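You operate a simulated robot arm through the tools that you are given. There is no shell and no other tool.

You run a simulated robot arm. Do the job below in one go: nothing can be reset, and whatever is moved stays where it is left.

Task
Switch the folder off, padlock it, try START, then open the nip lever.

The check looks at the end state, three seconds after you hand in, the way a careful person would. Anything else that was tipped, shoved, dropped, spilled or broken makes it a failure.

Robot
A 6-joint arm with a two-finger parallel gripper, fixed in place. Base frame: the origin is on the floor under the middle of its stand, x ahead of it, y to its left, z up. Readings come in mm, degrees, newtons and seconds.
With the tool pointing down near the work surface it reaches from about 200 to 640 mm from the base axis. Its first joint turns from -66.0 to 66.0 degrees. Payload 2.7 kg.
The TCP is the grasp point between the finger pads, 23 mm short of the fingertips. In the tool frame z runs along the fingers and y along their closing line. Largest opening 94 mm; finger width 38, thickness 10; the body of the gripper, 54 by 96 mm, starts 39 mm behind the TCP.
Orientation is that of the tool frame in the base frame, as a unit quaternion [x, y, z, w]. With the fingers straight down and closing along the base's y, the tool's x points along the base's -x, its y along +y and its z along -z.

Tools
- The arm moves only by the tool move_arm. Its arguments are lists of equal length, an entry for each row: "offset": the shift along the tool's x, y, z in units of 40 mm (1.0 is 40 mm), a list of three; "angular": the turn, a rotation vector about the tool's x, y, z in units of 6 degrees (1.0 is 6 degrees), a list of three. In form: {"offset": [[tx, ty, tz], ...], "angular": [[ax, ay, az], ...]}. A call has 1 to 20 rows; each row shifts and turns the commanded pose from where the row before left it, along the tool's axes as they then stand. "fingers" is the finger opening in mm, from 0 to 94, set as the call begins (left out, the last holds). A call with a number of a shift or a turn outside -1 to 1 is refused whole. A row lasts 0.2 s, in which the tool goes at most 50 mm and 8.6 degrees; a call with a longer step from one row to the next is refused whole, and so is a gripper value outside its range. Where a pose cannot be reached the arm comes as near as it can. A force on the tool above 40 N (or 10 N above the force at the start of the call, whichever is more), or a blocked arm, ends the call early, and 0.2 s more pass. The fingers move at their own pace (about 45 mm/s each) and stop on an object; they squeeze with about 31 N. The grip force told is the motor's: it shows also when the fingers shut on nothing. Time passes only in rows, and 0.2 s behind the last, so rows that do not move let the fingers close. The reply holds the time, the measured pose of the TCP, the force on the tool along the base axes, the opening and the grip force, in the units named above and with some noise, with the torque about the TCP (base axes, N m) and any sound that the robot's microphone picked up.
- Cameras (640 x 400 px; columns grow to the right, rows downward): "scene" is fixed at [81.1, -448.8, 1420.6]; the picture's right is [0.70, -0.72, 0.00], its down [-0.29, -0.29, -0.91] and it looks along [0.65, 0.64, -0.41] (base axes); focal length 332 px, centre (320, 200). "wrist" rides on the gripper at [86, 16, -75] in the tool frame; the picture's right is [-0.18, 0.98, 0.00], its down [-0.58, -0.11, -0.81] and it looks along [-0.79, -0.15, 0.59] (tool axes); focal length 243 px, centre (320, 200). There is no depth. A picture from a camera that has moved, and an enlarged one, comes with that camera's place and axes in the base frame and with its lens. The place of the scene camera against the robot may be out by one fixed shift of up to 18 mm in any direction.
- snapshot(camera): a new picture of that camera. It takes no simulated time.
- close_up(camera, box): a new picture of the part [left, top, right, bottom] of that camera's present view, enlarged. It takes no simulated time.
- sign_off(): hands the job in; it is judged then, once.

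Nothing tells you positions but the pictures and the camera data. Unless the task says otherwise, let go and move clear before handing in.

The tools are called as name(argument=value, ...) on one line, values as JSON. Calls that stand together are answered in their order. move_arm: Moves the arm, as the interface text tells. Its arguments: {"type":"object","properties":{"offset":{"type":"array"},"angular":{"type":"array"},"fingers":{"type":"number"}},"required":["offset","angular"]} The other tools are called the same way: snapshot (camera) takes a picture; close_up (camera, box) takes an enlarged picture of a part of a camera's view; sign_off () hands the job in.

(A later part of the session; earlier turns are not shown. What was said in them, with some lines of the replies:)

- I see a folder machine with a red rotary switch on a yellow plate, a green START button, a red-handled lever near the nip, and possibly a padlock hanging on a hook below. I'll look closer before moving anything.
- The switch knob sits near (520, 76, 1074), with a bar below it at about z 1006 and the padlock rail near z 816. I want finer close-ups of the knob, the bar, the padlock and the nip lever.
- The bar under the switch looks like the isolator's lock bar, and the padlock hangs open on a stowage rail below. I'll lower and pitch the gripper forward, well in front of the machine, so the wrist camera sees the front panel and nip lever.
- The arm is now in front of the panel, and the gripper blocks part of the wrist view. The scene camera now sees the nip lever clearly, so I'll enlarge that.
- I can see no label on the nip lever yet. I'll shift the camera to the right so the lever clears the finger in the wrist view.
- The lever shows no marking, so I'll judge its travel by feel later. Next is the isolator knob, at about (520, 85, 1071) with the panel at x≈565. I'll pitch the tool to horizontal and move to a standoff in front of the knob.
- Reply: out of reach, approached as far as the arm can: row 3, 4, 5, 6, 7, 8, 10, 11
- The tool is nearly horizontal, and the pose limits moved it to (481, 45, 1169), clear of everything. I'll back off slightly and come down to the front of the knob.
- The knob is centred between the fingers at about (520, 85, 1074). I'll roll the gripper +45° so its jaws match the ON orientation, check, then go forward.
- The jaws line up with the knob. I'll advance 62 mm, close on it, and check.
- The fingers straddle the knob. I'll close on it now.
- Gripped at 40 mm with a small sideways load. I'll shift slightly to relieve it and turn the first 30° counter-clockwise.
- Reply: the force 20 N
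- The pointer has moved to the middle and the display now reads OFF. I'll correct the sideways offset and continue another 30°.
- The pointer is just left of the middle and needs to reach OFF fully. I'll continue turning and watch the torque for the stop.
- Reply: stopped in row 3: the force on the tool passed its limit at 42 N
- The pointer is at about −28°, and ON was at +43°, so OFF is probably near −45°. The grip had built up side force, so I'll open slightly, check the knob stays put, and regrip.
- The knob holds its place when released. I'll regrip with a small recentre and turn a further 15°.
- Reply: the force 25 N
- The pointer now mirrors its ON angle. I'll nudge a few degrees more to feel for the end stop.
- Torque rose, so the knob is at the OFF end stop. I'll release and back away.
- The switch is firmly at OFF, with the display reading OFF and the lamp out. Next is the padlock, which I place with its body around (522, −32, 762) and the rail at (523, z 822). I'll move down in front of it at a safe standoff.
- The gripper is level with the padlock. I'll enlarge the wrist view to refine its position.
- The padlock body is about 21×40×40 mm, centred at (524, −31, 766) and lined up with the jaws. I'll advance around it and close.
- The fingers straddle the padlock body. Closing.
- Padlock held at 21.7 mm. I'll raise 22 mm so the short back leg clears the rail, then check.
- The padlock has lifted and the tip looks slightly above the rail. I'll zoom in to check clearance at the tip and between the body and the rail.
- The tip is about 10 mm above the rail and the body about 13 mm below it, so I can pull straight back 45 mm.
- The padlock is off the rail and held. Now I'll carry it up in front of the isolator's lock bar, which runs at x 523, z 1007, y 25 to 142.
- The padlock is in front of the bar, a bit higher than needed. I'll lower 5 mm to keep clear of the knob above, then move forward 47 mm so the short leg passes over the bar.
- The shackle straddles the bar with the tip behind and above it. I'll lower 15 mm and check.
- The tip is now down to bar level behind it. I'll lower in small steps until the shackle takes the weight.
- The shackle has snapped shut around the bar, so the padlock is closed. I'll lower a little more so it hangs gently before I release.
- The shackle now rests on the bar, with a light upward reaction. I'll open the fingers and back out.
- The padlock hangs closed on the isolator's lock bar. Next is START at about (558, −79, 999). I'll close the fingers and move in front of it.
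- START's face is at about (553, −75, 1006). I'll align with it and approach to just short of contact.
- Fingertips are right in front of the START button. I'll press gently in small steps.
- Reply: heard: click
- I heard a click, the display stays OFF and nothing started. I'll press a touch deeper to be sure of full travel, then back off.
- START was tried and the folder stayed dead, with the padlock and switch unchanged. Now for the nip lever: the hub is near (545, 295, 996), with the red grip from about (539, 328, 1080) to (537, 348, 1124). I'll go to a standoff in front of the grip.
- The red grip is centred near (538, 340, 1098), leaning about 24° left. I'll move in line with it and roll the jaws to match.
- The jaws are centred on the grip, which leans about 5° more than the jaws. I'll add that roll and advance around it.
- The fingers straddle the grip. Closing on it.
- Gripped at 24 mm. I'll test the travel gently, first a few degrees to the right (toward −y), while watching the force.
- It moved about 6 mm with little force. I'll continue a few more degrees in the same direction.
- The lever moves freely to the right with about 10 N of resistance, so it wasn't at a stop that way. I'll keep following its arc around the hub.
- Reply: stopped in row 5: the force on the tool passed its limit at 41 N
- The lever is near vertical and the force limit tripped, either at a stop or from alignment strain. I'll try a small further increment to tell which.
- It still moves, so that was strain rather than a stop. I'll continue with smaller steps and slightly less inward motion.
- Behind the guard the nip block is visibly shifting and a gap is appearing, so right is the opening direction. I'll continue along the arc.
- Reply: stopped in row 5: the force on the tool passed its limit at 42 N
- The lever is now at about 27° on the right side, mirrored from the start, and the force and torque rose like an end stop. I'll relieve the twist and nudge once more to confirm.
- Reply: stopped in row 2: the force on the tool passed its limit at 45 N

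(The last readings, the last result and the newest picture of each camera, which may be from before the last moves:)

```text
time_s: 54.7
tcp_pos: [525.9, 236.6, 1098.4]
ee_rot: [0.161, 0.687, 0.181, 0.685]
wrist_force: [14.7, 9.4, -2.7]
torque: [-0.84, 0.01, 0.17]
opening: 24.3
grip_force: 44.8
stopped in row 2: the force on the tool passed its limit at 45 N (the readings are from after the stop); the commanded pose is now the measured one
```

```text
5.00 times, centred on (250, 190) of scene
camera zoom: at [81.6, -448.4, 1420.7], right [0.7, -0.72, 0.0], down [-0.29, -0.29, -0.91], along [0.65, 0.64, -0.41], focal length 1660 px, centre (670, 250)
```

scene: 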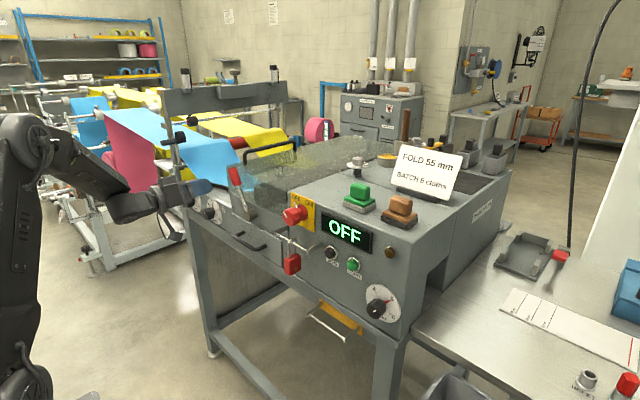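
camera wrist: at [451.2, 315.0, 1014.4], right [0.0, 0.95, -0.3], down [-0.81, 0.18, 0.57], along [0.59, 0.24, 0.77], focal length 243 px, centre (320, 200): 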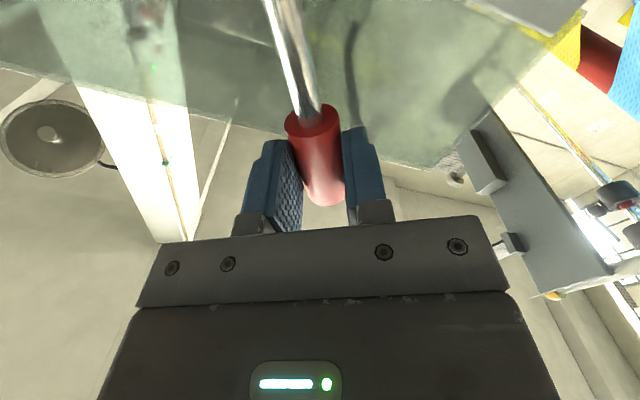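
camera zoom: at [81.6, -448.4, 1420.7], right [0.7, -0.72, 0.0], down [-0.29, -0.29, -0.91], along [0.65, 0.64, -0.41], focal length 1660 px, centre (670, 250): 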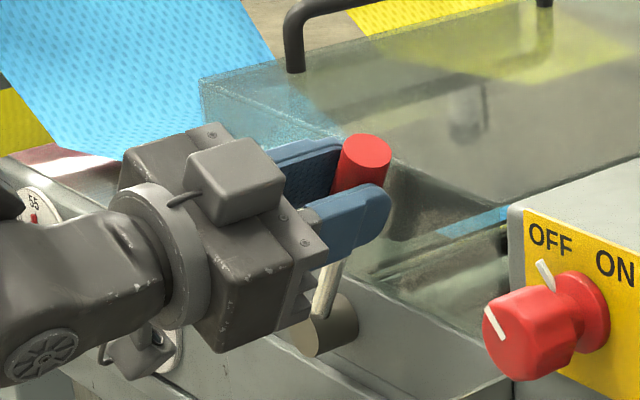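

It's a solid stop, so the lever is fully over. I'll open the fingers and back straight out, then check it stays.

move_arm(offset=[[0, 0, 0], [0, 0, 0], [0, 0, 0]], angular=[[0, 0, 0], [0, 0, 0], [0, 0, 0]], fingers=60)

snapshot(camera="wrist")

move_arm(offset=[[0, 0, -0.4], [0, 0, -0.7], [0, 0, -0.7], [0, 0, -0.7], [0, 0, 0]], angular=[[0, 0, 0], [0, 0, 0], [0, 0, 0], [0, 0, 0], [0, 0, 0]])

snapshot(camera="scene")

close_up(camera="scene", box=[200, 140, 320, 240])

snapshot(camera="wrist")

```text
time_s: 55.5
tcp_pos: [526.3, 235.5, 1098.9]
ee_rot: [0.163, 0.686, 0.182, 0.685]
wrist_force: [0.5, 0.2, 0.3]
torque: [0.03, 0.0, 0.0]
opening: 59.9
grip_force: 0.1
```

```text
taken
camera wrist: at [449.2, 287.9, 1029.7], right [-0.02, 0.78, 0.63], down [-0.8, -0.39, 0.46], along [0.6, -0.49, 0.63], focal length 243 px, centre (320, 200)
```

wrist: 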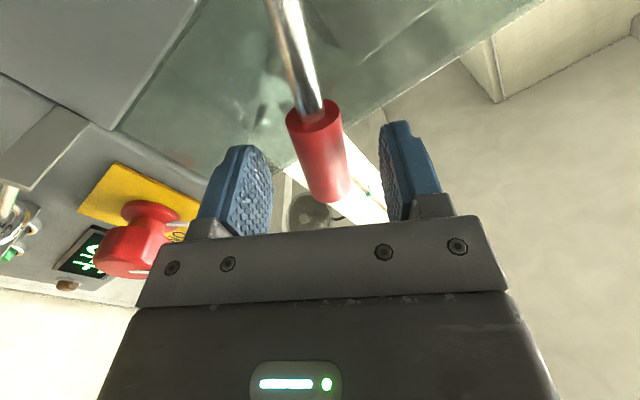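

```text
time_s: 56.7
tcp_pos: [423.4, 234.2, 1096.0]
ee_rot: [0.162, 0.686, 0.182, 0.685]
wrist_force: [0.5, 0.1, 0.6]
torque: [0.01, -0.01, 0.0]
opening: 60.1
grip_force: 0.0
```

```text
taken
```

scene: 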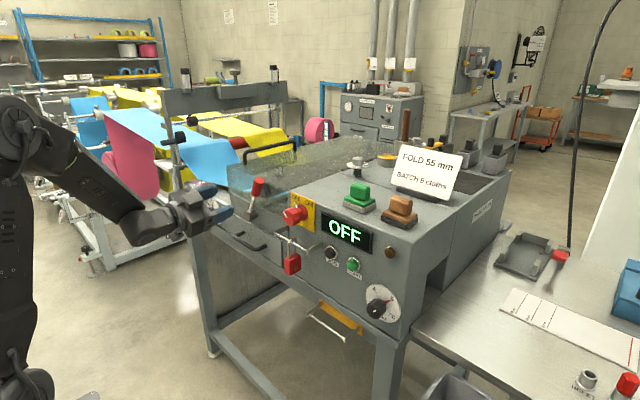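

```text
4.00 times, centred on (260, 190) of scene
camera zoom: at [81.1, -448.8, 1420.6], right [0.7, -0.72, 0.0], down [-0.29, -0.29, -0.91], along [0.65, 0.64, -0.41], focal length 1328 px, centre (560, 240)
```

zoom: 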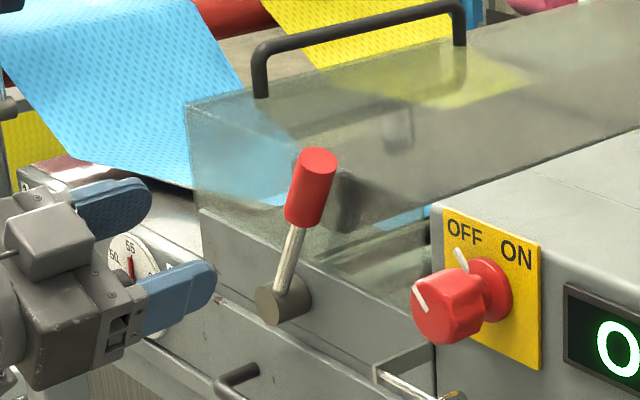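

```text
taken
camera wrist: at [347.7, 286.1, 1027.2], right [-0.02, 0.78, 0.63], down [-0.8, -0.39, 0.46], along [0.6, -0.49, 0.63], focal length 243 px, centre (320, 200)
```

wrist: 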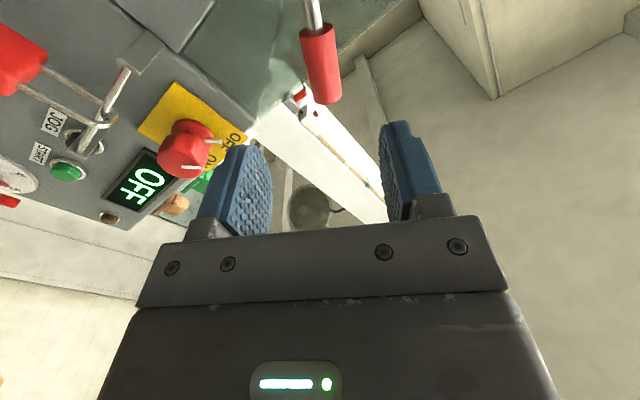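

The lever stays over at the right and everything else looks in place. I'll compare the nip region behind the guard with the earlier picture to be sure it's open.

close_up(camera="scene", box=[235, 150, 310, 215])

close_up(camera="scene", box=[205, 130, 305, 230])

close_up(camera="scene", box=[260, 180, 420, 290])

```text
6.15 times, centred on (272, 182) of scene
camera zoom: at [81.1, -448.8, 1420.6], right [0.7, -0.72, 0.0], down [-0.29, -0.29, -0.91], along [0.65, 0.64, -0.41], focal length 2044 px, centre (612, 308)
```

zoom: 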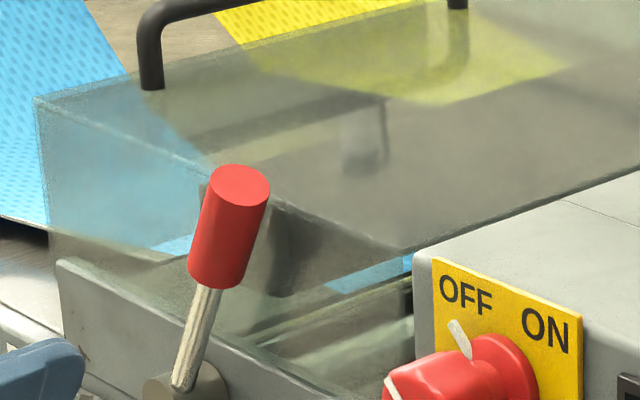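

```text
4.00 times, centred on (255, 180) of scene
camera zoom: at [81.1, -448.8, 1420.6], right [0.7, -0.72, 0.0], down [-0.29, -0.29, -0.91], along [0.65, 0.64, -0.41], focal length 1328 px, centre (580, 280)
```

zoom: 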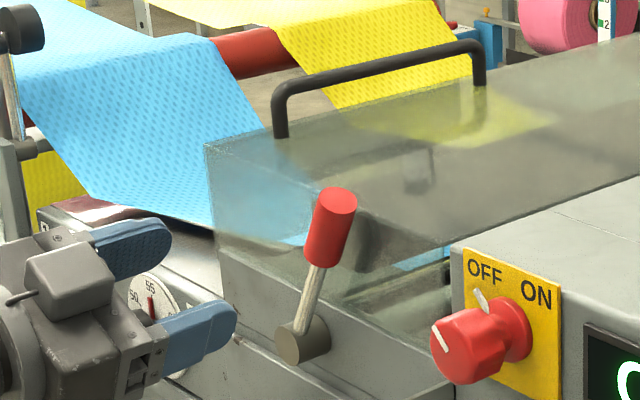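

```text
3.64 times, centred on (340, 235) of scene
camera zoom: at [81.1, -448.8, 1420.6], right [0.7, -0.72, 0.0], down [-0.29, -0.29, -0.91], along [0.65, 0.64, -0.41], focal length 1208 px, centre (247, 73)
```

zoom: 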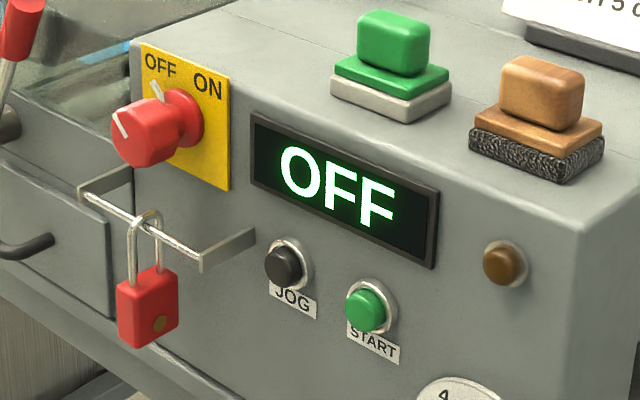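

Before, the nip block sat down on the rollers. It's now lifted, with a clear gap and blue cloth visible through it, so the nip is open. I'll back the gripper a little further off before handing in.

move_arm(offset=[[0, 0, -0.5], [-0.4, 0, -0.2], [0, 0, 0], [0, 0, 0], [0, 0, 0]], angular=[[0, 0, 0], [0, 0, 0], [0, 0, 0], [0, 0, 0], [0, 0, 0]])

snapshot(camera="scene")

close_up(camera="scene", box=[200, 140, 400, 300])

```text
time_s: 57.9
tcp_pos: [396.9, 225.8, 1113.8]
ee_rot: [0.162, 0.686, 0.183, 0.685]
wrist_force: [0.4, 0.5, -0.4]
torque: [0.04, 0.02, -0.03]
opening: 60.2
grip_force: 0.0
```

```text
taken
```

scene: 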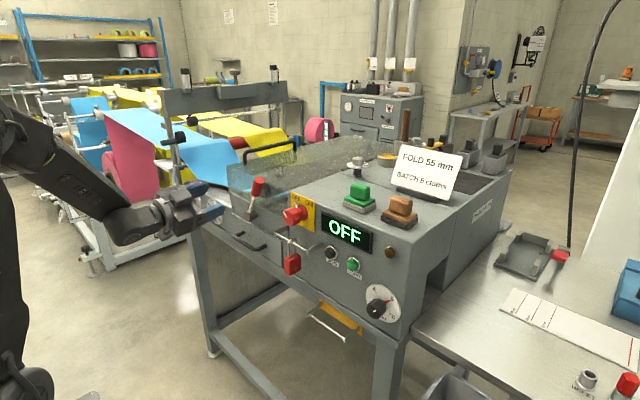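

```text
2.50 times, centred on (300, 220) of scene
camera zoom: at [81.1, -448.8, 1420.6], right [0.7, -0.72, 0.0], down [-0.29, -0.29, -0.91], along [0.65, 0.64, -0.41], focal length 830 px, centre (370, 150)
```

zoom: 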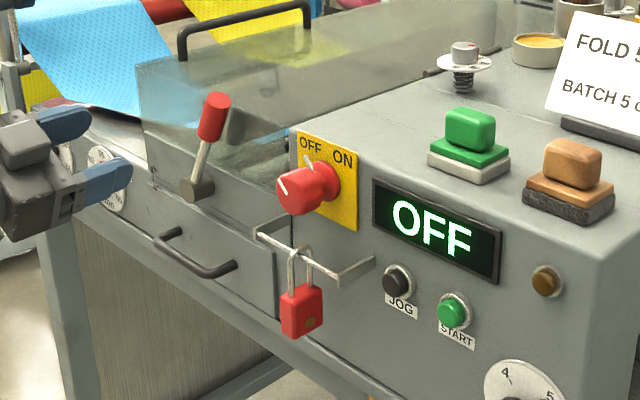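

The isolator is at OFF, the padlock is closed on its bar, START was pressed with no response, and the nip lever is at its open stop. The gripper is empty and clear and nothing else has moved, so I'm handing in.

sign_off()

```text
The job is handed in.
```

The folder is switched off and padlocked, START has been tried, and the nip lever is open. I've handed the job in; no verdict has come back yet.

- **Switch:** I turned the red switch from ON to its OFF stop. The display reads OFF and the panel lamp is out.
- **Padlock:** I moved it from the lower rail to the bar under the switch. The shackle snapped shut around the bar, and the padlock is hanging there.
- **START:** I pressed it once and heard a click. Nothing started, and the display stayed at OFF.
- **Nip lever:** It has no label, so I worked out the direction by feel. It swung right to a firm stop. The block behind the guard looks lifted, with a gap showing, and the lever stayed put when I let go.

The gripper is empty and clear of the machine, and I saw nothing else moved or knocked over.
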